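You operate a simulated robot arm through the tools that you are given. There is no shell and no other tool.

Carry out the task below with a simulated two-armed robot. There is one attempt and no reset: what you move stays moved.

TASK
On the top of the white table, fold the flower cloth in half and then in half again.

Only the result counts: the job must be done as asked and must still hold three seconds after the hand-in. Knocking over, shifting, dropping, spilling or breaking anything else fails it. Flat cloth is picked up by pressing the open fingertips on it (5 to 10 N) and closing them slowly along it; thin cloth reads only 2 to 8 mm in the jaws.

THE ROBOT
Two 6-joint arms with two-finger parallel grippers on one trunk, on a base that moves. Base frame: it is fixed to the floor where the robot stands at the start and does not move with it; the origin is under the middle of the robot, x ahead of it, y to its left, z up; the surface under the hand at the start is at about z = 750. Lengths are in mm, angles in degrees, forces in N, time in s.
The left shoulder is at the start at [280, 185, 955], the right one opposite. With the tool pointing down near the work surface each hand reaches from about 560 to 940 mm from the robot's upright axis, wherever it stands, measured 20 degrees to its own side. Places, roughly: top of the white table [900, 100, 800]. Payload 1.57 kg a hand.
The tool frame of a hand sits at the grasp point between the pads (the TCP): z along the fingers, y along the line on which they close. The tips reach 30 mm beyond it. Largest opening 80 mm; finger width 17, thickness 12; the body of the gripper, 40 by 82 mm, starts 80 mm behind the TCP.
Orientation is that of the tool frame in the base frame, as [roll, pitch, yaw] about the fixed x, y, z axes, in that order (R = Rz(yaw) Ry(pitch) Rx(roll)). With the fingers straight down and closing along the base's y, the tool's x points along the base's -x, its y along +y and its z along -z.

THE INTERFACE
- The arms move only by the tool play_rows. It takes "left_deltas", "right_deltas" or both (then of equal length, played together; a hand with none holds still); each is a list of rows, each a list of 7 numbers: the shift along the tool's x, y, z in mm, then the turn, a rotation vector about the tool's x, y, z in degrees, then the closure, from 0 (fully open) to 1 (shut). In form: [[x, y, z, wx, wy, wz, hand], ...]. A call has 1 to 20 rows; each row is the pose to reach, as a shift and turn from the pose commanded when the call began, along the tool's axes at that moment. Each row takes 0.2 s and may step no farther than 50 mm and 8.6 degrees from the row before; otherwise, or with a gripper value out of range, the whole call is refused. Where a pose cannot be reached the arm comes as near as it can. A force on the tool above 40 N (or 10 N above the force at the start of the call, whichever is more), or a blocked arm, ends the call early, and 0.2 s more pass. Each finger travels about 153 mm/s and halts on what it meets, pressing with about 26 N; the grip force reading is that of the motor and also rises with nothing between the fingers. The clock runs only during rows and for 0.2 s after the last one: add rows that repeat a pose to give the fingers time. The reply holds the time, the measured pose of the TCP, the force on the tool along the base axes, the opening and the grip force, in the units named above and with some noise, with the torque about the TCP (base axes, N m) and any sound that the robot's microphone picked up.
- Cameras (640 x 400 px; columns grow to the right, rows downward): "scene" is now at [222.5, 24.1, 1402.9]; the picture's right is [0.16, -0.99, 0.00], its down [-0.78, -0.12, -0.61] and it looks along [0.60, 0.09, -0.79] (base axes); focal length 266 px, centre (320, 200). "left" rides on the left gripper at [72, 7, -122] in its tool frame; the picture's right is [-0.09, 1.00, 0.00], its down [-0.84, -0.08, -0.54] and it looks along [-0.54, -0.05, 0.84] (tool axes); focal length 238 px, centre (320, 200). "right" rides on the right gripper at [72, -7, -122] in its tool frame; the picture's right is [0.09, 1.00, 0.00], its down [-0.84, 0.08, -0.54] and it looks along [-0.54, 0.05, 0.84] (tool axes); focal length 238 px, centre (320, 200). There is no depth. A picture from a camera that has moved, and an enlarged one, comes with that camera's place and axes in the base frame and with its lens. The place of the scene camera against the robot may be out by one fixed shift of up to 25 mm in any direction.
- get_image(camera): a new picture of that camera. It takes no simulated time.
- move_column(by): slides the trunk up (or, below 0, down) by that many mm; the arms and the scene camera ride with it, the base frame stays. It gives what a move gives, with no picture.
- base_move(legs): drives the robot by 1 to 6 legs, each [ahead, turn to the left] in mm and degrees, along the robot's own axes; the way and the turn of a leg run together, so that a leg with both is an arc; at most 1500 mm and 180 degrees a leg. The arms and the cameras ride along, it lands a little off, and it stops where it bumps. It gives what a move gives.
- aim_head(pan, tilt): turns the head with the scene camera to pan (to the left, within 86 degrees either way) and tilt (down, from -29 to 69), counted from straight ahead of the robot. It gives what a move gives.
- inspect(camera, box): a new picture of the part [left, top, right, bottom] of that camera's present view, enlarged. It takes no simulated time.
- sign_off(): hands the job in; it is judged then, once.

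Nothing tells you exact positions but the pictures and the camera data. Unless the task says otherwise, let go and move clear before handing in.

The tools are called after ">>>" as name(argument=value, ...) on one line, values as JSON. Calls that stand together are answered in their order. play_rows: Moves the arms, as the interface text tells. Its arguments: {"type":"object","properties":{"left_deltas":{"type":"array"},"right_deltas":{"type":"array"}},"required":[]} The other tools are called the same way: move_column (by) moves the trunk up or down; base_move (legs) drives the base; aim_head (pan, tilt) turns the head that bears the scene camera; get_image (camera) takes a picture; inspect (camera, box) takes an enlarged picture of a part of a camera's view; sign_off () hands the job in.

At the start:

```text
time_s: 0.0
left_eef_pos: [567.1, 220.2, 999.2]
left_ee_rot: [180.0, 0.0, -180.0]
left_contact_force: [0.1, 0.3, 0.5]
left_ft_torque: [0.02, -0.03, 0.02]
left_opening: 79.8
left_grasp_force: 0.1
right_eef_pos: [537.6, -239.8, 914.8]
right_ee_rot: [-179.9, 0.0, 180.0]
right_contact_force: [0.6, 0.0, -0.8]
right_ft_torque: [-0.03, 0.07, 0.01]
right_opening: 80.0
right_grasp_force: 0.0
trunk travel left (down, up): [-650.0, 340.0]
robot x, y, heading: [0.2, -1.1, -0.1]
head pan, tilt (commanded): [8.9, 52.5]
```

scene: 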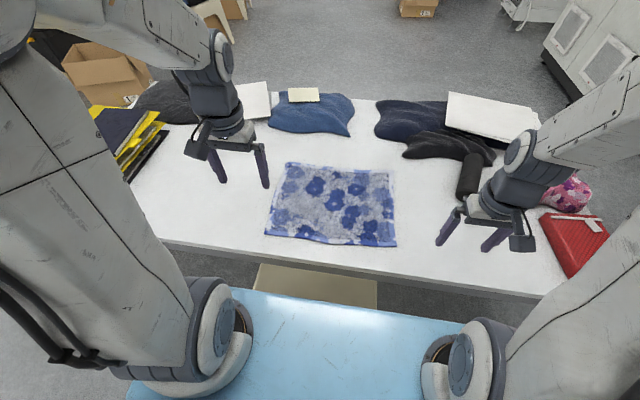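
right: 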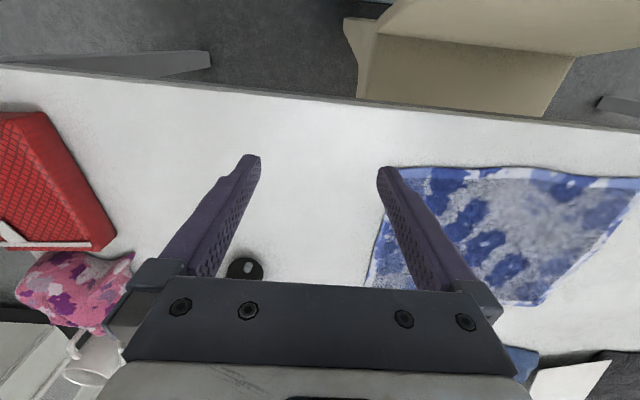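
left: 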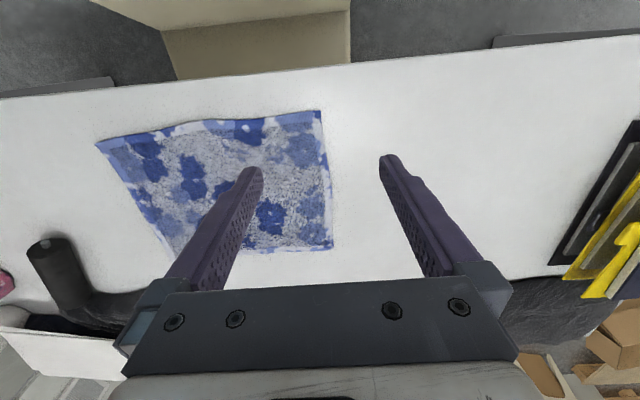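

I see the flower cloth lying flat on the white table, with corners at roughly x 575–870 and y −145 to 220, taking the table top as z ≈ 750. I'll look more closely before moving.

>>> inspect(camera="scene", box=[240, 140, 420, 270])

>>> inspect(camera="left", box=[80, 80, 400, 280])

>>> inspect(camera="right", box=[340, 130, 640, 330])

```text
3.08 times, centred on (330, 205) of scene
camera zoom: at [222.5, 24.1, 1402.9], right [0.16, -0.99, 0.0], down [-0.78, -0.12, -0.61], along [0.6, 0.09, -0.79], focal length 818 px, centre (289, 185)
```

zoom: 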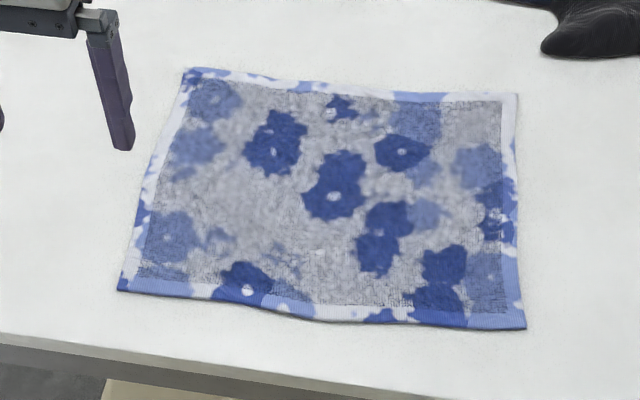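

```text
2.00 times, centred on (240, 180) of left
camera zoom: at [495.1, 226.6, 1120.0], right [0.09, 1.0, 0.0], down [0.84, -0.08, 0.54], along [0.54, -0.05, -0.84], focal length 477 px, centre (480, 240)
```

zoom: 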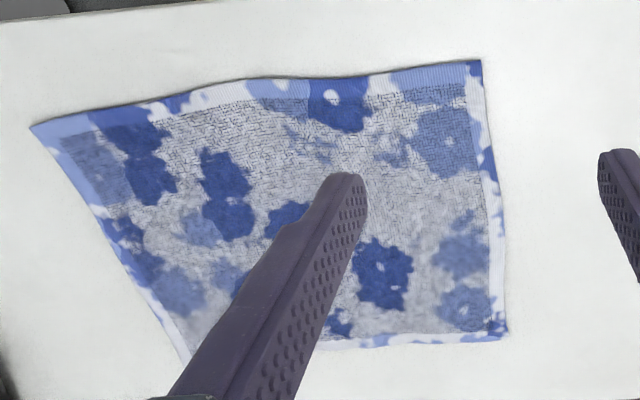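

```text
2.00 times, centred on (490, 230) of right
camera zoom: at [465.5, -246.0, 1036.6], right [-0.09, 1.0, 0.0], down [0.84, 0.08, 0.54], along [0.54, 0.05, -0.84], focal length 477 px, centre (-20, 140)
```

zoom: 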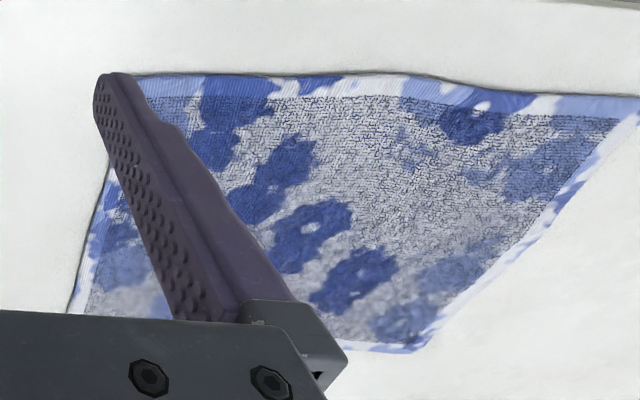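

The cloth is about 270 mm deep and 360 mm wide, with corners near [575,220], [850,222], [592,-144] and [856,-132]. I plan to fold the near edge over to the far edge with both hands, then fold the left half over to the right. First I turn both hands by 90° so they close along x, and hover above the two near corners.

>>> play_rows(left_deltas=[[-3, -2, 10, 0, 0, 7.5, 0.05], [-6, -4, 20, 0, 0, 15, 0.1], [-9, -6, 30, 0, 0, 22.5, 0.15], [-12, -8, 40, 0, 0, 30, 0.2], [-15, -10, 50, 0, 0, 37.5, 0.25], [-18, -12, 60, 0, 0, 45, 0.3], [-21, -14, 70, 0, 0, 52.5, 0.35], [-24, -16, 80, 0, 0, 60, 0.4], [-27, -18, 90, 0, 0, 67.5, 0.45], [-30, -20, 100, 0, 0, 75, 0.5], [-32, -22, 110, 0, 0, 82.5, 0.5], [-33, -25, 119, 0, 0, 90, 0.5], [-33, -25, 119, 0, 0, 90, 0.5]], right_deltas=[[-6, 10, 3, 0, 0, -7.5, 0.05], [-12, 20, 6, 0, 0, -15, 0.1], [-18, 30, 9, 0, 0, -22.5, 0.15], [-24, 40, 12, 0, 0, -30, 0.2], [-30, 50, 15, 0, 0, -37.5, 0.25], [-36, 60, 18, 0, 0, -45, 0.3], [-42, 70, 21, 0, 0, -52.5, 0.35], [-48, 80, 24, 0, 0, -60, 0.4], [-54, 90, 27, 0, 0, -67.5, 0.45], [-60, 100, 30, 0, 0, -75, 0.5], [-66, 110, 33, 0, 0, -82.5, 0.5], [-72, 120, 35, 0, 0, -90, 0.5], [-72, 120, 35, 0, 0, -90, 0.5]])

```text
time_s: 2.8
left_eef_pos: [599.4, 195.0, 878.4]
left_ee_rot: [-180.0, 0.0, 89.9]
left_contact_force: [0.6, 0.0, 0.4]
left_ft_torque: [0.01, 0.0, 0.01]
left_opening: 40.1
left_grasp_force: 0.0
right_eef_pos: [609.8, -117.9, 880.2]
right_ee_rot: [180.0, 0.0, -89.9]
right_contact_force: [0.0, -0.2, -0.5]
right_ft_torque: [-0.01, -0.03, 0.0]
right_opening: 40.1
right_grasp_force: 0.0
trunk travel left (down, up): [-650.0, 340.0]
robot x, y, heading: [-0.6, -0.3, -0.3]
head pan, tilt (commanded): [8.9, 52.5]
```

>>> get_image(camera="scene")

>>> get_image(camera="left")

>>> get_image(camera="right")

```text
taken
camera scene: at [222.6, 24.1, 1402.8], right [0.16, -0.99, 0.0], down [-0.78, -0.12, -0.61], along [0.6, 0.09, -0.79], focal length 266 px, centre (320, 200)
```

scene: 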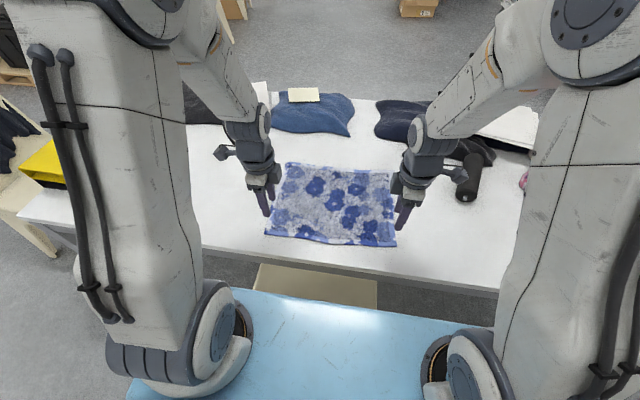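

```text
taken
camera left: at [606.0, 266.3, 1000.6], right [1.0, -0.09, 0.0], down [-0.08, -0.84, 0.54], along [-0.05, -0.54, -0.84], focal length 238 px, centre (320, 200)
```

left: 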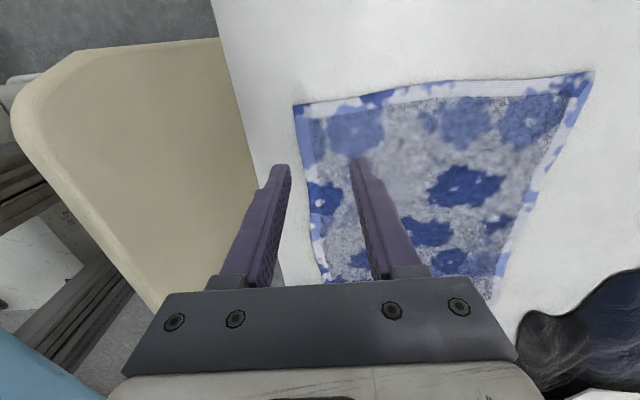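

```text
taken
camera right: at [616.9, -190.0, 1001.7], right [-1.0, -0.09, 0.0], down [-0.08, 0.84, 0.54], along [-0.05, 0.54, -0.84], focal length 238 px, centre (320, 200)
```

right: 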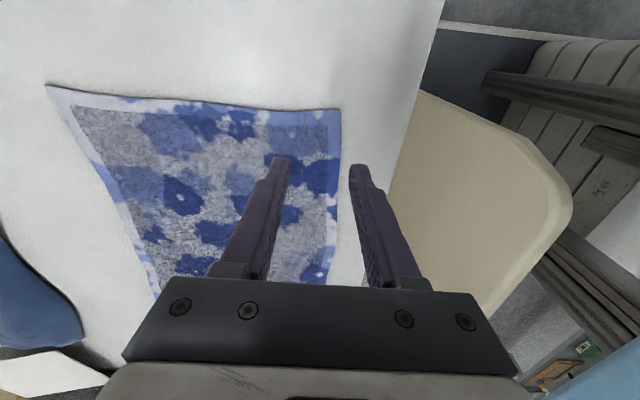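

Both hands now close along x above the near corners, and the near edge lies at x ≈ 577 on the left and 591 on the right. I'll come down to just above the cloth.

>>> play_rows(left_deltas=[[0, 2, 30, 0, 0, 0, 0.55], [0, 4, 60, 0, 0, 0, 0.6], [0, 4.6, 80, 0, 0, 0, 0.6], [0, 4.6, 88, 0, 0, 0, 0.6], [0, 4.6, 88, 0, 0, 0, 0.6]], right_deltas=[[0, -4, 30, 0, 0, 0, 0.55], [0, -8, 60, 0, 0, 0, 0.6], [0, -10, 80, 0, 0, 0, 0.6], [0, -10, 90, 0, 0, 0, 0.6], [0, -10, 90, 0, 0, 0, 0.6]])

>>> inspect(camera="left", box=[200, 80, 440, 300])

>>> inspect(camera="right", box=[200, 80, 440, 300])

```text
time_s: 4.0
left_eef_pos: [605.5, 196.3, 790.0]
left_ee_rot: [-180.0, 0.0, 90.0]
left_contact_force: [0.9, 0.0, -0.5]
left_ft_torque: [-0.04, -0.01, 0.0]
left_opening: 32.1
left_grasp_force: 0.1
right_eef_pos: [619.7, -119.5, 790.3]
right_ee_rot: [180.0, 0.0, -90.0]
right_contact_force: [-0.6, -0.1, -0.1]
right_ft_torque: [0.01, -0.01, -0.01]
right_opening: 31.9
right_grasp_force: 0.0
trunk travel left (down, up): [-650.0, 340.0]
robot x, y, heading: [0.9, 3.0, 0.2]
head pan, tilt (commanded): [8.9, 52.5]
```

```text
1.82 times, centred on (320, 190) of left
camera zoom: at [611.7, 266.9, 911.8], right [1.0, -0.09, 0.0], down [-0.08, -0.84, 0.54], along [-0.05, -0.54, -0.84], focal length 433 px, centre (320, 218)
```

zoom: 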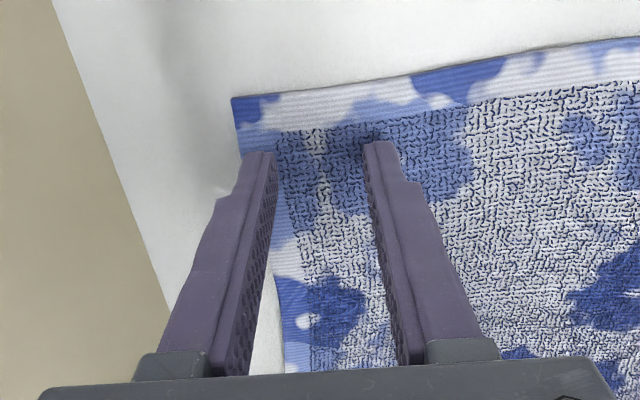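

```text
1.82 times, centred on (320, 190) of right
camera zoom: at [626.0, -191.1, 911.5], right [-1.0, -0.09, 0.0], down [-0.08, 0.84, 0.54], along [-0.05, 0.54, -0.84], focal length 433 px, centre (320, 218)
```

zoom: 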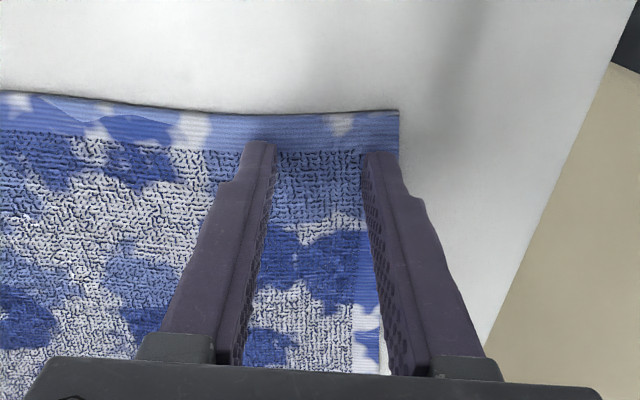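

The outer fingers sit right at the hem and the inner fingers are about 40 mm inside the cloth. I'll lower both hands in small steps to find contact.

>>> play_rows(left_deltas=[[0, 0, 2, 0, 0, 0, 0.6], [0, 0, 4, 0, 0, 0, 0.6], [0, 0, 5, 0, 0, 0, 0.6], [0, 0, 5, 0, 0, 0, 0.6]], right_deltas=[[0, 0, 2, 0, 0, 0, 0.6], [0, 0, 4, 0, 0, 0, 0.6], [0, 0, 5, 0, 0, 0, 0.6], [0, 0, 5, 0, 0, 0, 0.6]])

```text
time_s: 5.0
left_eef_pos: [605.0, 197.0, 787.1]
left_ee_rot: [180.0, 0.0, 90.0]
left_contact_force: [0.8, 0.3, -0.3]
left_ft_torque: [-0.03, -0.02, 0.0]
left_opening: 32.1
left_grasp_force: 0.1
right_eef_pos: [620.0, -118.5, 785.3]
right_ee_rot: [-180.0, 0.0, -90.0]
right_contact_force: [-0.1, 0.5, 0.7]
right_ft_torque: [-0.02, -0.01, -0.01]
right_opening: 32.0
right_grasp_force: 0.1
trunk travel left (down, up): [-650.0, 340.0]
robot x, y, heading: [-1.0, 1.8, 0.2]
head pan, tilt (commanded): [8.9, 52.5]
```

There is no contact yet, so I continue down.

>>> play_rows(left_deltas=[[0, 0, 1, 0, 0, 0, 0.6], [0, 0, 2, 0, 0, 0, 0.6], [0, 0, 3, 0, 0, 0, 0.6], [0, 0, 3, 0, 0, 0, 0.6]], right_deltas=[[0, 0, 1, 0, 0, 0, 0.6], [0, 0, 2, 0, 0, 0, 0.6], [0, 0, 3, 0, 0, 0, 0.6], [0, 0, 3, 0, 0, 0, 0.6]])

```text
time_s: 6.0
left_eef_pos: [606.5, 195.2, 783.9]
left_ee_rot: [179.9, 0.0, 90.1]
left_contact_force: [0.4, 1.1, 4.9]
left_ft_torque: [0.03, 0.01, 0.03]
left_opening: 32.2
left_grasp_force: 0.2
right_eef_pos: [620.3, -119.1, 783.1]
right_ee_rot: [-179.9, 0.0, -90.0]
right_contact_force: [-1.0, -4.9, 19.4]
right_ft_torque: [-0.16, 0.0, 0.04]
right_opening: 32.0
right_grasp_force: 0.0
trunk travel left (down, up): [-650.0, 340.0]
robot x, y, heading: [1.2, 0.8, 0.0]
head pan, tilt (commanded): [8.9, 52.5]
```

Contact is found at TCP z ≈ 783; the left hand presses at 5 N and the right at 19 N. I'll trim both towards about 8 N before closing.

>>> play_rows(left_deltas=[[0, 0, 0.4, 0, 0, 0, 0.6], [0, 0, 0.4, 0, 0, 0, 0.6]], right_deltas=[[0, 0, -0.8, 0, 0, 0, 0.6], [0, 0, -0.8, 0, 0, 0, 0.6]])

```text
time_s: 6.6
left_eef_pos: [605.2, 195.7, 783.8]
left_ee_rot: [180.0, 0.0, 90.0]
left_contact_force: [-0.3, -1.0, 5.0]
left_ft_torque: [-0.04, 0.02, -0.02]
left_opening: 32.0
left_grasp_force: 0.1
right_eef_pos: [617.9, -118.5, 783.5]
right_ee_rot: [-179.9, 0.0, -89.9]
right_contact_force: [2.2, -0.7, 10.8]
right_ft_torque: [-0.06, -0.08, 0.04]
right_opening: 31.9
right_grasp_force: 0.1
trunk travel left (down, up): [-650.0, 340.0]
robot x, y, heading: [-2.5, 0.7, -0.0]
head pan, tilt (commanded): [8.9, 52.5]
```

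The pressing forces are 5 N on the left and 11 N on the right, which is fine. Now I close both grippers slowly along the cloth.

>>> play_rows(left_deltas=[[0, 0, 0.4, 0, 0, 0, 0.63], [0, 0, 0.4, 0, 0, 0, 0.66], [0, 0, 0.4, 0, 0, 0, 0.69], [0, 0, 0.4, 0, 0, 0, 0.72], [0, 0, 0.4, 0, 0, 0, 0.75], [0, 0, 0.4, 0, 0, 0, 0.78], [0, 0, 0.4, 0, 0, 0, 0.81], [0, 0, 0.4, 0, 0, 0, 0.84], [0, 0, 0.4, 0, 0, 0, 0.87], [0, 0, 0.4, 0, 0, 0, 0.9], [0, 0, 0.4, 0, 0, 0, 0.93], [0, 0, 0.4, 0, 0, 0, 0.96], [0, 0, 0.4, 0, 0, 0, 1], [0, 0, 0.4, 0, 0, 0, 1], [0, 0, 0.4, 0, 0, 0, 1]], right_deltas=[[0, 0, 0, 0, 0, 0, 0.63], [0, 0, 0, 0, 0, 0, 0.66], [0, 0, 0, 0, 0, 0, 0.69], [0, 0, 0, 0, 0, 0, 0.72], [0, 0, 0, 0, 0, 0, 0.75], [0, 0, 0, 0, 0, 0, 0.78], [0, 0, 0, 0, 0, 0, 0.81], [0, 0, 0, 0, 0, 0, 0.84], [0, 0, 0, 0, 0, 0, 0.87], [0, 0, 0, 0, 0, 0, 0.9], [0, 0, 0, 0, 0, 0, 0.93], [0, 0, 0, 0, 0, 0, 0.96], [0, 0, 0, 0, 0, 0, 1], [0, 0, 0, 0, 0, 0, 1], [0, 0, 0, 0, 0, 0, 1]])

>>> inspect(camera="left", box=[200, 80, 440, 300])

>>> inspect(camera="right", box=[200, 80, 440, 300])

```text
time_s: 9.8
left_eef_pos: [605.9, 195.6, 782.7]
left_ee_rot: [-179.9, 0.0, 90.0]
left_contact_force: [-0.2, -1.9, 11.9]
left_ft_torque: [0.0, 0.05, 0.01]
left_opening: 3.6
left_grasp_force: 24.1
right_eef_pos: [619.0, -118.9, 782.8]
right_ee_rot: [180.0, 0.0, -90.0]
right_contact_force: [0.8, 0.4, 9.5]
right_ft_torque: [0.01, 0.0, -0.04]
right_opening: 3.8
right_grasp_force: 24.4
trunk travel left (down, up): [-650.0, 340.0]
robot x, y, heading: [1.1, -2.4, -0.2]
head pan, tilt (commanded): [8.9, 52.5]
```

```text
1.82 times, centred on (320, 190) of left
camera zoom: at [611.4, 266.7, 904.1], right [1.0, -0.09, 0.0], down [-0.08, -0.84, 0.54], along [-0.05, -0.54, -0.84], focal length 433 px, centre (320, 218)
```

zoom: 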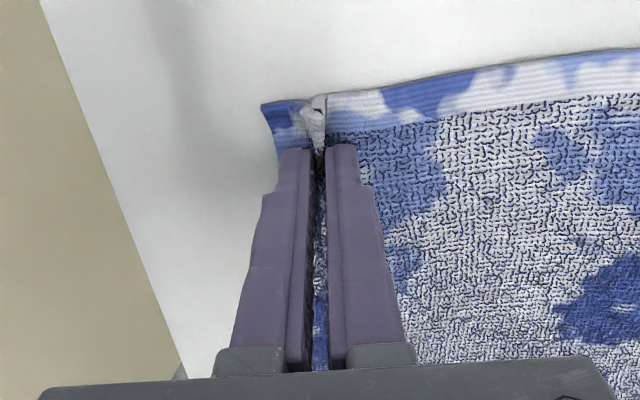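

```text
1.82 times, centred on (320, 190) of right
camera zoom: at [624.8, -191.1, 905.0], right [-1.0, -0.09, 0.0], down [-0.08, 0.84, 0.54], along [-0.05, 0.54, -0.84], focal length 433 px, centre (320, 218)
```

zoom: 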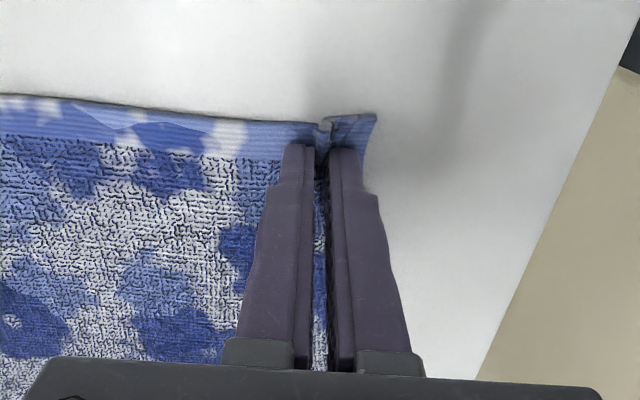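

Both grippers hold a pinched ridge (3.6–3.8 mm), with about 14 mm of loose hem outside it. A pinch nearer the edge would land cleaner, so I'll open slowly, see how the cloth relaxes and re-grip closer to the hem.

>>> play_rows(left_deltas=[[0, 0, -1, 0, 0, 0, 0.95], [0, 0, -2, 0, 0, 0, 0.9], [0, 0, -3, 0, 0, 0, 0.85], [0, 0, -3, 0, 0, 0, 0.8], [0, 0, -4, 0, 0, 0, 0.75], [0, 0, -4, 0, 0, 0, 0.7], [0, 0, -4, 0, 0, 0, 0.65], [0, 0, -5, 0, 0, 0, 0.6], [0, 0, -10, 0, 0, 0, 0.6], [0, 0, -25, 0, 0, 0, 0.6], [0, 0, -25, 0, 0, 0, 0.6]], right_deltas=[[0, 0, -1, 0, 0, 0, 0.95], [0, 0, -2, 0, 0, 0, 0.9], [0, 0, -3, 0, 0, 0, 0.85], [0, 0, -3, 0, 0, 0, 0.8], [0, 0, -4, 0, 0, 0, 0.75], [0, 0, -4, 0, 0, 0, 0.7], [0, 0, -4, 0, 0, 0, 0.65], [0, 0, -5, 0, 0, 0, 0.6], [0, 0, -10, 0, 0, 0, 0.6], [0, 0, -25, 0, 0, 0, 0.6], [0, 0, -25, 0, 0, 0, 0.6]])

>>> inspect(camera="left", box=[200, 80, 440, 300])

>>> inspect(camera="right", box=[200, 80, 440, 300])

```text
time_s: 12.2
left_eef_pos: [605.9, 196.3, 808.3]
left_ee_rot: [-180.0, 0.0, 90.0]
left_contact_force: [0.7, 0.1, -0.4]
left_ft_torque: [0.01, 0.01, -0.01]
left_opening: 32.3
left_grasp_force: 0.0
right_eef_pos: [619.0, -120.7, 806.2]
right_ee_rot: [179.9, 0.0, -90.1]
right_contact_force: [-0.2, 0.2, -0.5]
right_ft_torque: [-0.03, 0.0, -0.01]
right_opening: 32.0
right_grasp_force: 0.0
trunk travel left (down, up): [-650.0, 340.0]
robot x, y, heading: [-1.8, 0.2, 0.3]
head pan, tilt (commanded): [8.9, 52.5]
```

```text
1.82 times, centred on (320, 190) of left
camera zoom: at [610.6, 267.9, 929.7], right [1.0, -0.09, 0.0], down [-0.08, -0.84, 0.54], along [-0.05, -0.54, -0.84], focal length 433 px, centre (320, 218)
```

zoom: 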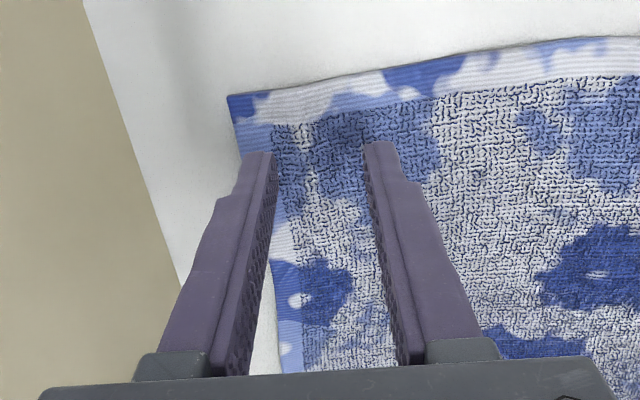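

```text
1.82 times, centred on (320, 190) of right
camera zoom: at [625.1, -192.6, 928.0], right [-1.0, -0.09, 0.0], down [-0.08, 0.84, 0.54], along [-0.05, 0.54, -0.84], focal length 433 px, centre (320, 218)
```

zoom: 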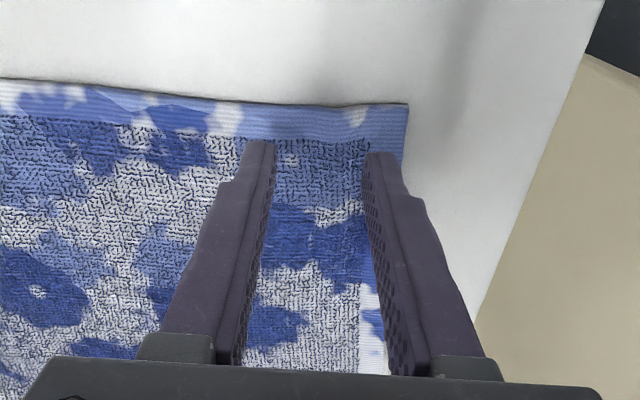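

The cloth springs back flat on release, and its near edge now sits at x ≈ 568 on the left and 584 on the right. I'll shift about 10 mm toward the edge, use a smaller opening and press again.

>>> play_rows(left_deltas=[[0, -5, 5, 0, 0, 0, 0.64], [0, -10, 12, 0, 0, 0, 0.675], [0, -10, 20, 0, 0, 0, 0.675], [0, -10, 23, 0, 0, 0, 0.675], [0, -10, 24, 0, 0, 0, 0.675], [0, -10, 24, 0, 0, 0, 0.675]], right_deltas=[[0, 5, 5, 0, 0, 0, 0.64], [0, 9, 12, 0, 0, 0, 0.675], [0, 9, 20, 0, 0, 0, 0.675], [0, 9, 23, 0, 0, 0, 0.675], [0, 9, 24, 0, 0, 0, 0.675], [0, 9, 24, 0, 0, 0, 0.675]])

>>> inspect(camera="left", box=[200, 80, 440, 300])

>>> inspect(camera="right", box=[200, 80, 440, 300])

```text
time_s: 13.6
left_eef_pos: [594.4, 196.3, 783.8]
left_ee_rot: [180.0, 0.0, 90.0]
left_contact_force: [0.2, 0.2, 1.9]
left_ft_torque: [-0.01, -0.04, -0.01]
left_opening: 26.1
left_grasp_force: 0.0
right_eef_pos: [609.6, -118.9, 783.7]
right_ee_rot: [180.0, 0.0, -89.9]
right_contact_force: [-1.4, -1.7, 8.2]
right_ft_torque: [-0.06, 0.01, -0.02]
right_opening: 25.8
right_grasp_force: 0.0
trunk travel left (down, up): [-650.0, 340.0]
robot x, y, heading: [-2.0, 2.3, -0.1]
head pan, tilt (commanded): [8.9, 52.5]
```

```text
1.82 times, centred on (320, 190) of left
camera zoom: at [600.7, 266.1, 905.8], right [1.0, -0.09, 0.0], down [-0.08, -0.84, 0.54], along [-0.05, -0.54, -0.84], focal length 433 px, centre (320, 218)
```

zoom: 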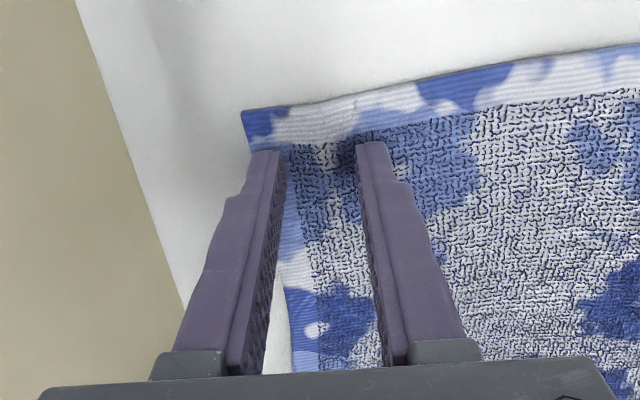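

```text
1.82 times, centred on (320, 190) of right
camera zoom: at [616.2, -190.6, 905.2], right [-1.0, -0.09, 0.0], down [-0.08, 0.84, 0.54], along [-0.05, 0.54, -0.84], focal length 433 px, centre (320, 218)
```

zoom: 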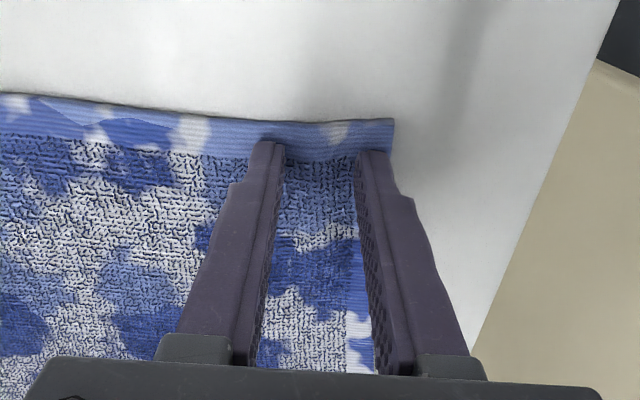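

Both hands are well placed on the hem. I'll press the left a little more and close slowly.

>>> play_rows(left_deltas=[[0, 0, 0.5, 0, 0, 0, 0.675], [0, 0, 1, 0, 0, 0, 0.69], [0, 0, 1, 0, 0, 0, 0.72], [0, 0, 1, 0, 0, 0, 0.75], [0, 0, 1, 0, 0, 0, 0.78], [0, 0, 1, 0, 0, 0, 0.81], [0, 0, 1, 0, 0, 0, 0.84], [0, 0, 1, 0, 0, 0, 0.87], [0, 0, 1, 0, 0, 0, 0.9], [0, 0, 1, 0, 0, 0, 0.93], [0, 0, 1, 0, 0, 0, 0.96], [0, 0, 1, 0, 0, 0, 1], [0, 0, 1, 0, 0, 0, 1], [0, 0, 1, 0, 0, 0, 1]], right_deltas=[[0, 0, 0, 0, 0, 0, 0.675], [0, 0, 0.2, 0, 0, 0, 0.69], [0, 0, 0.2, 0, 0, 0, 0.72], [0, 0, 0.2, 0, 0, 0, 0.75], [0, 0, 0.2, 0, 0, 0, 0.78], [0, 0, 0.2, 0, 0, 0, 0.81], [0, 0, 0.2, 0, 0, 0, 0.84], [0, 0, 0.2, 0, 0, 0, 0.87], [0, 0, 0.2, 0, 0, 0, 0.9], [0, 0, 0.2, 0, 0, 0, 0.93], [0, 0, 0.2, 0, 0, 0, 0.96], [0, 0, 0.2, 0, 0, 0, 1], [0, 0, 0.2, 0, 0, 0, 1], [0, 0, 0.2, 0, 0, 0, 1]])

>>> inspect(camera="left", box=[200, 80, 440, 300])

>>> inspect(camera="right", box=[200, 80, 440, 300])

```text
time_s: 16.6
left_eef_pos: [593.5, 196.4, 783.0]
left_ee_rot: [180.0, -0.1, 90.0]
left_contact_force: [0.1, -0.8, 4.6]
left_ft_torque: [0.01, 0.01, -0.05]
left_opening: 3.5
left_grasp_force: 24.5
right_eef_pos: [609.9, -118.4, 783.3]
right_ee_rot: [-179.9, 0.0, -89.9]
right_contact_force: [-0.7, 0.7, 9.1]
right_ft_torque: [0.0, 0.0, -0.03]
right_opening: 3.9
right_grasp_force: 24.6
trunk travel left (down, up): [-650.0, 340.0]
robot x, y, heading: [1.1, 0.8, -0.3]
head pan, tilt (commanded): [8.9, 52.5]
```

```text
1.82 times, centred on (320, 190) of left
camera zoom: at [600.1, 266.5, 904.7], right [1.0, -0.09, 0.0], down [-0.08, -0.84, 0.54], along [-0.05, -0.54, -0.84], focal length 433 px, centre (320, 218)
```

zoom: 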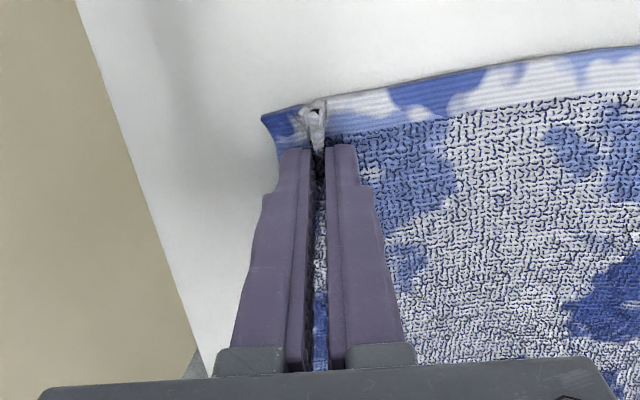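

```text
1.82 times, centred on (320, 190) of right
camera zoom: at [616.0, -190.6, 905.1], right [-1.0, -0.09, 0.0], down [-0.08, 0.84, 0.54], along [-0.05, 0.54, -0.84], focal length 433 px, centre (320, 218)
```

zoom: 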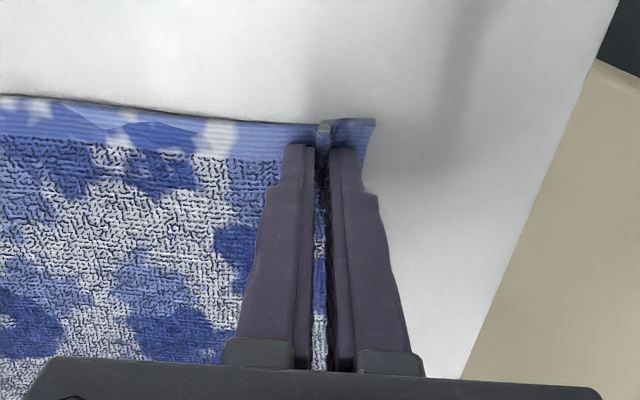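

Both grippers hold the near edge, with about 13 mm of hem outside and a small ridge between the fingers. I'll lift and carry it along an arc towards the far edge, stopping halfway to look.

>>> play_rows(left_deltas=[[0, 1.4, -16.4, 0, 0, 0, 1], [0, 5.5, -32.4, 0, 0, 0, 1], [0, 12.3, -47.7, 0, 0, 0, 1], [0, 21.6, -61.7, 0, 0, 0, 1], [0, 33.1, -74.2, 0, 0, 0, 1], [0, 46.6, -84.9, 0, 0, 0, 1], [0, 61.7, -93.6, 0, 0, 0, 1], [0, 78.1, -99.9, 0, 0, 0, 1], [0, 95.3, -103.7, 0, 0, 0, 1], [0, 113, -105, 0, 0, 0, 1]], right_deltas=[[0, -1.4, -16.4, 0, 0, 0, 1], [0, -5.5, -32.4, 0, 0, 0, 1], [0, -12.3, -47.7, 0, 0, 0, 1], [0, -21.6, -61.7, 0, 0, 0, 1], [0, -33.1, -74.2, 0, 0, 0, 1], [0, -46.6, -84.9, 0, 0, 0, 1], [0, -61.7, -93.6, 0, 0, 0, 1], [0, -78.1, -99.9, 0, 0, 0, 1], [0, -95.3, -103.7, 0, 0, 0, 1], [0, -113, -105, 0, 0, 0, 1]])

>>> get_image(camera="scene")

>>> get_image(camera="left")

>>> get_image(camera="right")

```text
time_s: 18.8
left_eef_pos: [709.1, 197.2, 888.8]
left_ee_rot: [-180.0, 0.0, 90.0]
left_contact_force: [0.2, 0.6, 0.2]
left_ft_torque: [0.0, 0.0, -0.05]
left_opening: 3.7
left_grasp_force: 25.0
right_eef_pos: [722.7, -119.5, 887.5]
right_ee_rot: [179.9, 0.0, -90.0]
right_contact_force: [-0.3, 0.2, -0.9]
right_ft_torque: [0.03, 0.01, -0.01]
right_opening: 3.6
right_grasp_force: 24.9
trunk travel left (down, up): [-650.0, 340.0]
robot x, y, heading: [4.4, -3.8, -0.1]
head pan, tilt (commanded): [8.9, 52.5]
```

```text
taken
camera scene: at [222.2, 24.1, 1402.9], right [0.16, -0.99, 0.0], down [-0.78, -0.12, -0.61], along [0.6, 0.09, -0.79], focal length 266 px, centre (320, 200)
```

scene: 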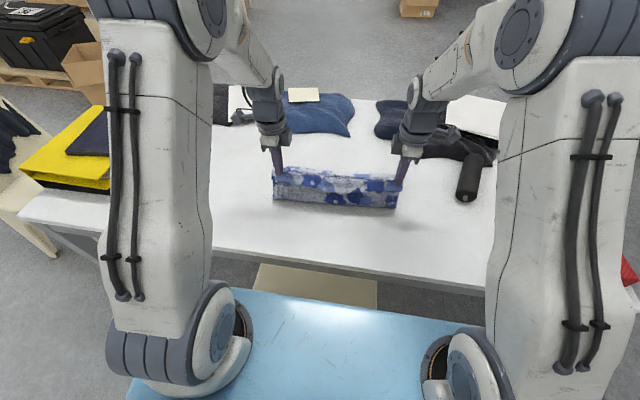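

```text
taken
camera left: at [715.2, 267.5, 1010.1], right [1.0, -0.09, 0.0], down [-0.08, -0.84, 0.54], along [-0.05, -0.54, -0.84], focal length 238 px, centre (320, 200)
```

left: 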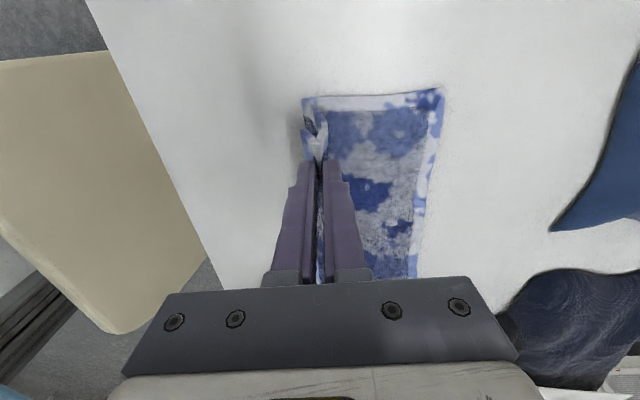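

```text
taken
camera right: at [729.0, -190.7, 1009.9], right [-1.0, -0.09, 0.0], down [-0.08, 0.84, 0.54], along [-0.05, 0.54, -0.84], focal length 238 px, centre (320, 200)
```

right: 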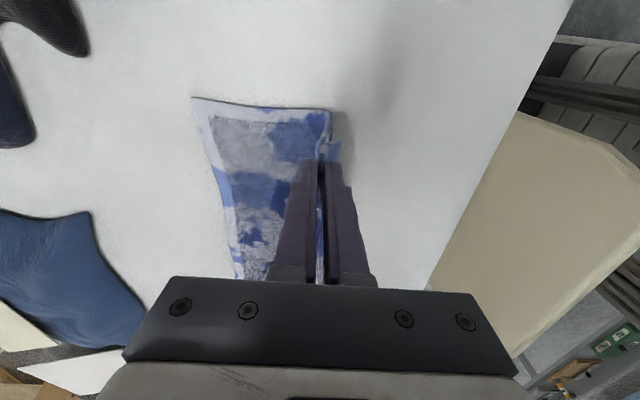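

The near edge is standing like a wall between the hands, and the far edge now seems to lie at x ≈ 834 on the left and 853 on the right. I continue the arc down towards it, stopping about 20 mm above the table.

>>> play_rows(left_deltas=[[0, 14.7, 1.2, 0, 0, 0, 1], [0, 29, 4.9, 0, 0, 0, 1], [0, 42.7, 11, 0, 0, 0, 1], [0, 55.3, 19.3, 0, 0, 0, 1], [0, 66.5, 29.6, 0, 0, 0, 1], [0, 76, 41.6, 0, 0, 0, 1], [0, 83.8, 55.1, 0, 0, 0, 1], [0, 89.4, 69.8, 0, 0, 0, 1], [0, 92.8, 82, 0, 0, 0, 1]], right_deltas=[[0, -15.5, 1.2, 0, 0, 0, 1], [0, -30.6, 4.9, 0, 0, 0, 1], [0, -45, 11, 0, 0, 0, 1], [0, -58.2, 19.3, 0, 0, 0, 1], [0, -70, 29.6, 0, 0, 0, 1], [0, -80, 41.6, 0, 0, 0, 1], [0, -88.2, 55.1, 0, 0, 0, 1], [0, -94.1, 69.8, 0, 0, 0, 1], [0, -97.7, 82, 0, 0, 0, 1]])

>>> get_image(camera="scene")

>>> get_image(camera="left")

>>> get_image(camera="right")

```text
time_s: 20.8
left_eef_pos: [800.8, 195.3, 806.3]
left_ee_rot: [180.0, 0.1, 90.0]
left_contact_force: [0.6, 0.4, -0.3]
left_ft_torque: [0.01, -0.01, 0.01]
left_opening: 3.6
left_grasp_force: 24.2
right_eef_pos: [821.0, -120.2, 807.4]
right_ee_rot: [-180.0, 0.1, -90.1]
right_contact_force: [-0.3, 0.0, -0.4]
right_ft_torque: [0.05, 0.04, 0.0]
right_opening: 3.5
right_grasp_force: 24.6
trunk travel left (down, up): [-650.0, 340.0]
robot x, y, heading: [-3.4, 0.3, -0.1]
head pan, tilt (commanded): [8.9, 52.5]
```

```text
taken
camera scene: at [222.4, 24.1, 1402.9], right [0.16, -0.99, 0.0], down [-0.78, -0.12, -0.61], along [0.6, 0.09, -0.79], focal length 266 px, centre (320, 200)
```

scene: 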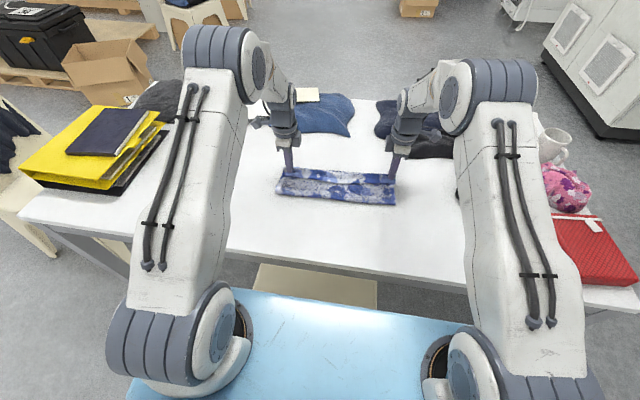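

```text
taken
camera left: at [806.5, 267.1, 928.3], right [1.0, -0.09, 0.0], down [-0.08, -0.84, 0.54], along [-0.05, -0.54, -0.84], focal length 238 px, centre (320, 200)
```

left: 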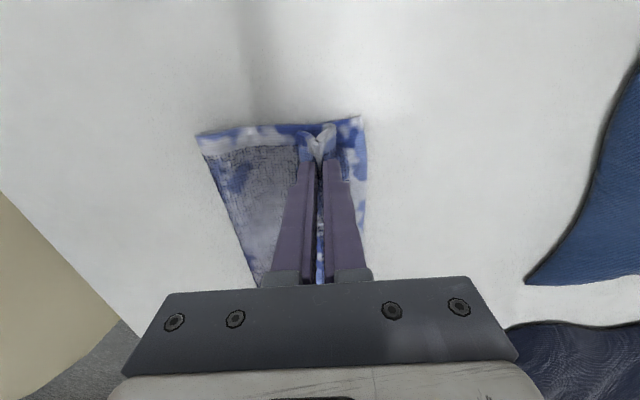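

```text
taken
camera right: at [826.9, -191.2, 929.1], right [-1.0, -0.09, 0.0], down [-0.08, 0.84, 0.54], along [-0.05, 0.54, -0.84], focal length 238 px, centre (320, 200)
```

right: 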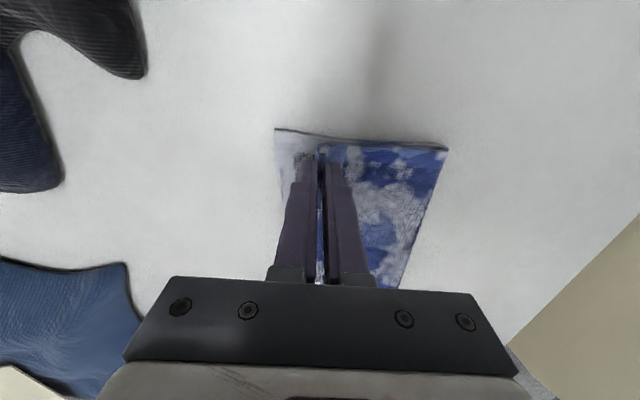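

The folded edge hangs just above the far edge, which lies at x ≈ 832 on the left and 856 on the right. I'll lower the hands until they touch lightly.

>>> play_rows(left_deltas=[[0, -1, 6, 0, 0, 0, 1], [0, -1, 12, 0, 0, 0, 1], [0, -1, 17, 0, 0, 0, 1], [0, -1, 19, 0, 0, 0, 1], [0, -1, 19, 0, 0, 0, 1]], right_deltas=[[0, 0, 6, 0, 0, 0, 1], [0, 0, 12, 0, 0, 0, 1], [0, 0, 17, 0, 0, 0, 1], [0, 0, 19, 0, 0, 0, 1], [0, 0, 19, 0, 0, 0, 1]])

>>> inspect(camera="left", box=[180, 80, 440, 300])

>>> inspect(camera="right", box=[200, 80, 460, 300])

```text
time_s: 22.0
left_eef_pos: [799.9, 196.2, 788.1]
left_ee_rot: [179.8, -0.1, 90.1]
left_contact_force: [-0.6, -3.9, 8.1]
left_ft_torque: [-0.1, 0.0, -0.03]
left_opening: 3.4
left_grasp_force: 24.6
right_eef_pos: [823.1, -120.4, 789.4]
right_ee_rot: [-179.7, 0.0, -90.1]
right_contact_force: [1.9, -0.4, 18.1]
right_ft_torque: [0.01, -0.01, -0.03]
right_opening: 4.1
right_grasp_force: 24.4
trunk travel left (down, up): [-650.0, 340.0]
robot x, y, heading: [1.7, 1.6, 0.2]
head pan, tilt (commanded): [8.9, 52.5]
```

```text
1.82 times, centred on (310, 190) of left
camera zoom: at [806.1, 266.9, 910.3], right [1.0, -0.09, 0.0], down [-0.08, -0.84, 0.54], along [-0.05, -0.54, -0.84], focal length 433 px, centre (338, 218)
```

zoom: 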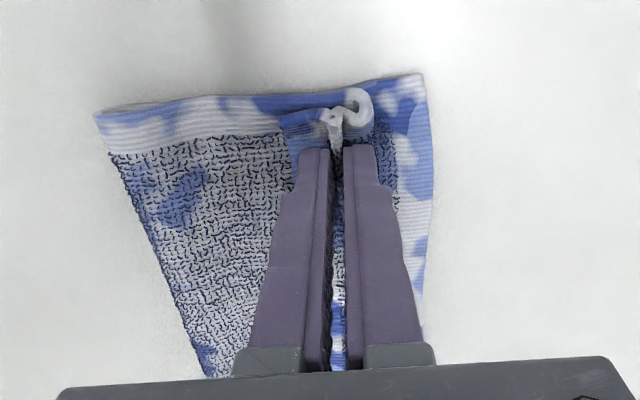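

```text
1.82 times, centred on (330, 190) of right
camera zoom: at [828.4, -191.7, 911.6], right [-1.0, -0.09, -0.01], down [-0.08, 0.84, 0.54], along [-0.05, 0.54, -0.84], focal length 433 px, centre (302, 218)
```

zoom: 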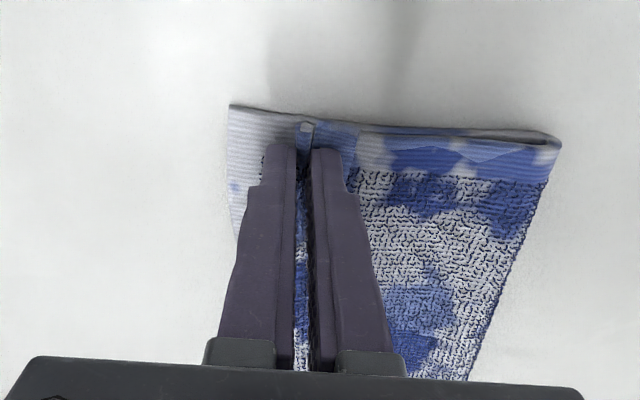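

The fold is down; the pinched hem curls back toward the robot under the outer fingers, as expected. I'll ease the pressure, open slowly while rising and see how the hem unrolls.

>>> play_rows(left_deltas=[[0, 0, -2, 0, 0, 0, 0.98], [0, 0, -3, 0, 0, 0, 0.95], [0, 0, -4, 0, 0, 0, 0.92], [0, 0, -5, 0, 0, 0, 0.89], [0, 0, -6, 0, 0, 0, 0.86], [0, 0, -7, 0, 0, 0, 0.83], [0, 0, -8, 0, 0, 0, 0.8], [0, 0, -12, 0, 0, 0, 0.77], [0, 0, -18, 0, 0, 0, 0.75], [0, 0, -26, 0, 0, 0, 0.75], [0, 0, -36, 0, 0, 0, 0.75]], right_deltas=[[0, 0, -2, 0, 0, 0, 0.98], [0, 0, -3, 0, 0, 0, 0.95], [0, 0, -4, 0, 0, 0, 0.92], [0, 0, -5, 0, 0, 0, 0.89], [0, 0, -6, 0, 0, 0, 0.86], [0, 0, -7, 0, 0, 0, 0.83], [0, 0, -8, 0, 0, 0, 0.8], [0, 0, -12, 0, 0, 0, 0.77], [0, 0, -18, 0, 0, 0, 0.75], [0, 0, -26, 0, 0, 0, 0.75], [0, 0, -36, 0, 0, 0, 0.75]])

>>> inspect(camera="left", box=[180, 80, 440, 300])

>>> inspect(camera="right", box=[200, 80, 460, 300])

>>> inspect(camera="scene", box=[240, 140, 420, 240])

```text
time_s: 24.4
left_eef_pos: [800.0, 196.1, 822.9]
left_ee_rot: [180.0, 0.0, 90.0]
left_contact_force: [0.5, -0.7, -0.3]
left_ft_torque: [0.02, 0.05, -0.01]
left_opening: 19.8
left_grasp_force: 0.1
right_eef_pos: [821.3, -119.5, 822.9]
right_ee_rot: [179.9, 0.1, -90.0]
right_contact_force: [-0.1, -0.5, -0.3]
right_ft_torque: [-0.01, 0.04, 0.01]
right_opening: 19.9
right_grasp_force: 0.1
trunk travel left (down, up): [-650.0, 340.0]
robot x, y, heading: [0.5, 3.3, 0.1]
head pan, tilt (commanded): [8.9, 52.5]
```

```text
1.82 times, centred on (310, 190) of left
camera zoom: at [806.7, 267.5, 944.0], right [1.0, -0.09, 0.0], down [-0.08, -0.84, 0.54], along [-0.05, -0.54, -0.84], focal length 433 px, centre (338, 218)
```

zoom: 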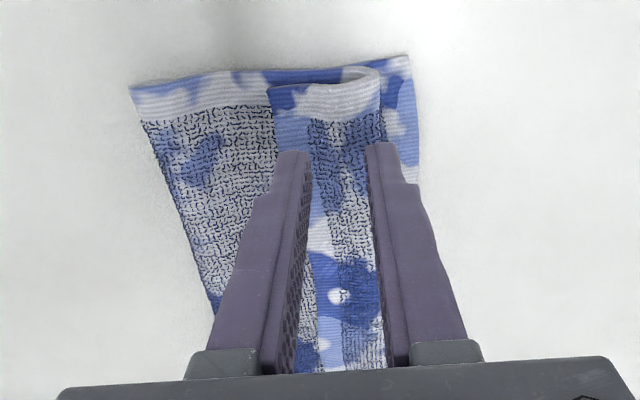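

```text
1.82 times, centred on (330, 190) of right
camera zoom: at [827.3, -190.8, 945.0], right [-1.0, -0.09, 0.0], down [-0.08, 0.84, 0.54], along [-0.05, 0.54, -0.84], focal length 433 px, centre (302, 218)
```

zoom: 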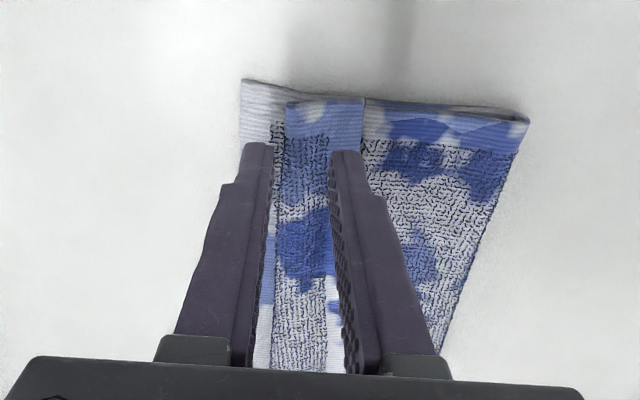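

```text
3.56 times, centred on (330, 190) of scene
camera zoom: at [222.6, 24.1, 1402.8], right [0.15, -0.99, 0.0], down [-0.78, -0.12, -0.61], along [0.6, 0.09, -0.79], focal length 945 px, centre (284, 236)
```

zoom: 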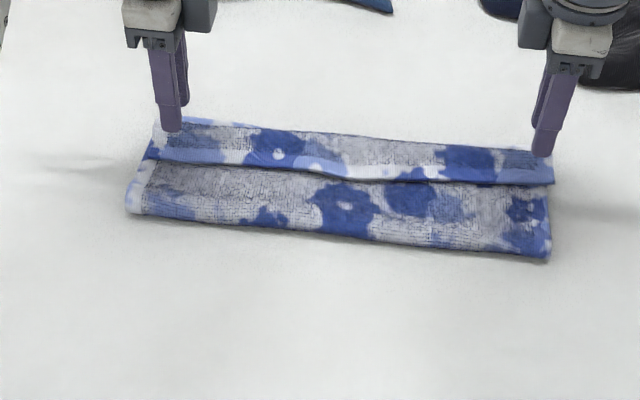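

The fold lies down, but a strip of hem 35–45 mm wide is folded back on top along the whole near edge. I'll turn the hands so the open fingers form a rake, then sweep the strip forward to flip it over.

>>> play_rows(left_deltas=[[0, 0, -20, 0, 0, 0, 0.75], [0, 0, -40, 0, 0, 0, 0.75], [-4, -4, -45, 0, 0, -7.5, 0.7], [-8, -8, -45, 0, 0, -15, 0.6], [-12, -12, -45, 0, 0, -22.5, 0.5], [-16, -16, -45, 0, 0, -30, 0.4], [-20, -20, -45, 0, 0, -37.5, 0.3], [-24, -24, -45, 0, 0, -45, 0.2], [-28, -28, -45, 0, 0, -52.5, 0.1], [-32, -31, -45, 0, 0, -60, 0], [-36, -34, -45, 0, 0, -67.5, 0], [-40, -37, -45, 0, 0, -75, 0], [-44, -40, -45, 0, 0, -82.5, 0], [-46, -43, -45, 0, 0, -90, 0], [-46, -43, -45, 0, 0, -90, 0]], right_deltas=[[0, 0, -20, 0, 0, 0, 0.75], [0, 0, -40, 0, 0, 0, 0.75], [-4, 4, -45, 0, 0, 7.5, 0.7], [-8, 8, -45, 0, 0, 15, 0.6], [-12, 12, -45, 0, 0, 22.5, 0.5], [-16, 17, -45, 0, 0, 30, 0.4], [-20, 22, -45, 0, 0, 37.5, 0.3], [-24, 27, -45, 0, 0, 45, 0.2], [-28, 32, -45, 0, 0, 52.5, 0.1], [-32, 37, -45, 0, 0, 60, 0], [-36, 42, -45, 0, 0, 67.5, 0], [-40, 46, -45, 0, 0, 75, 0], [-43, 50, -45, 0, 0, 82.5, 0], [-44.5, 51, -45, 0, 0, 90, 0], [-44.5, 51, -45, 0, 0, 90, 0]])

>>> get_image(camera="left")

>>> get_image(camera="right")

>>> inspect(camera="scene", box=[240, 130, 420, 240])

```text
time_s: 27.6
left_eef_pos: [757.2, 150.1, 867.8]
left_ee_rot: [179.9, 0.0, -179.9]
left_contact_force: [0.0, -0.2, -0.3]
left_ft_torque: [-0.01, 0.0, -0.01]
left_opening: 80.0
left_grasp_force: 0.1
right_eef_pos: [770.1, -73.6, 866.7]
right_ee_rot: [-180.0, -0.1, 179.8]
right_contact_force: [0.0, 0.1, -0.4]
right_ft_torque: [-0.02, -0.01, 0.0]
right_opening: 80.1
right_grasp_force: 0.0
trunk travel left (down, up): [-650.0, 340.0]
robot x, y, heading: [-2.4, -2.8, 0.0]
head pan, tilt (commanded): [8.9, 52.5]
```

```text
taken
camera left: at [684.0, 155.4, 989.0], right [0.09, 1.0, 0.0], down [0.84, -0.08, 0.54], along [0.54, -0.05, -0.84], focal length 238 px, centre (320, 200)
```

left: 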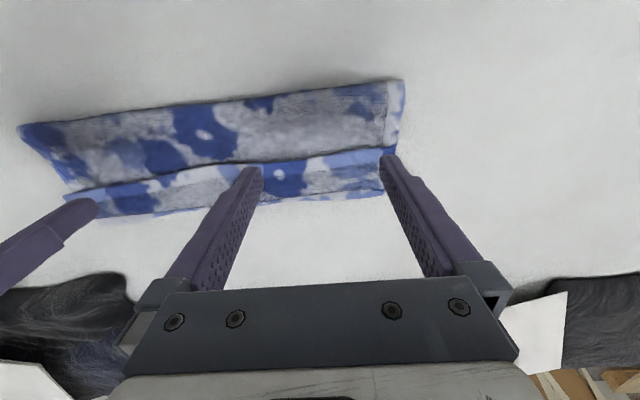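

```text
taken
camera right: at [698.0, -80.8, 989.1], right [-0.09, 1.0, 0.0], down [0.84, 0.08, 0.54], along [0.54, 0.05, -0.84], focal length 238 px, centre (320, 200)
```

right: 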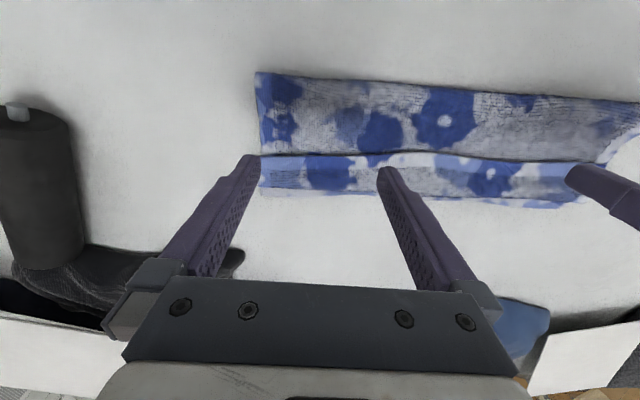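

```text
3.56 times, centred on (330, 185) of scene
camera zoom: at [222.5, 24.1, 1402.9], right [0.16, -0.99, 0.0], down [-0.78, -0.12, -0.61], along [0.6, 0.09, -0.79], focal length 945 px, centre (284, 253)
```

zoom: 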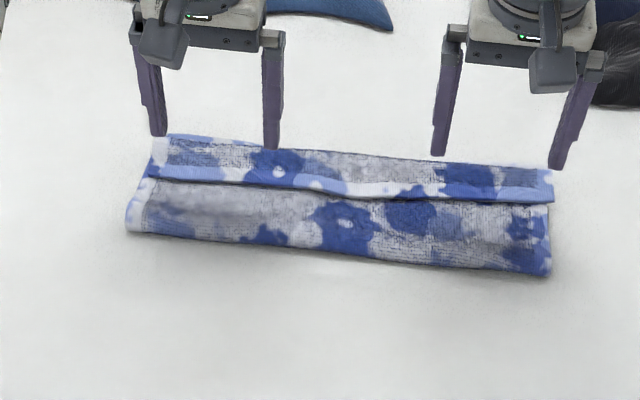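

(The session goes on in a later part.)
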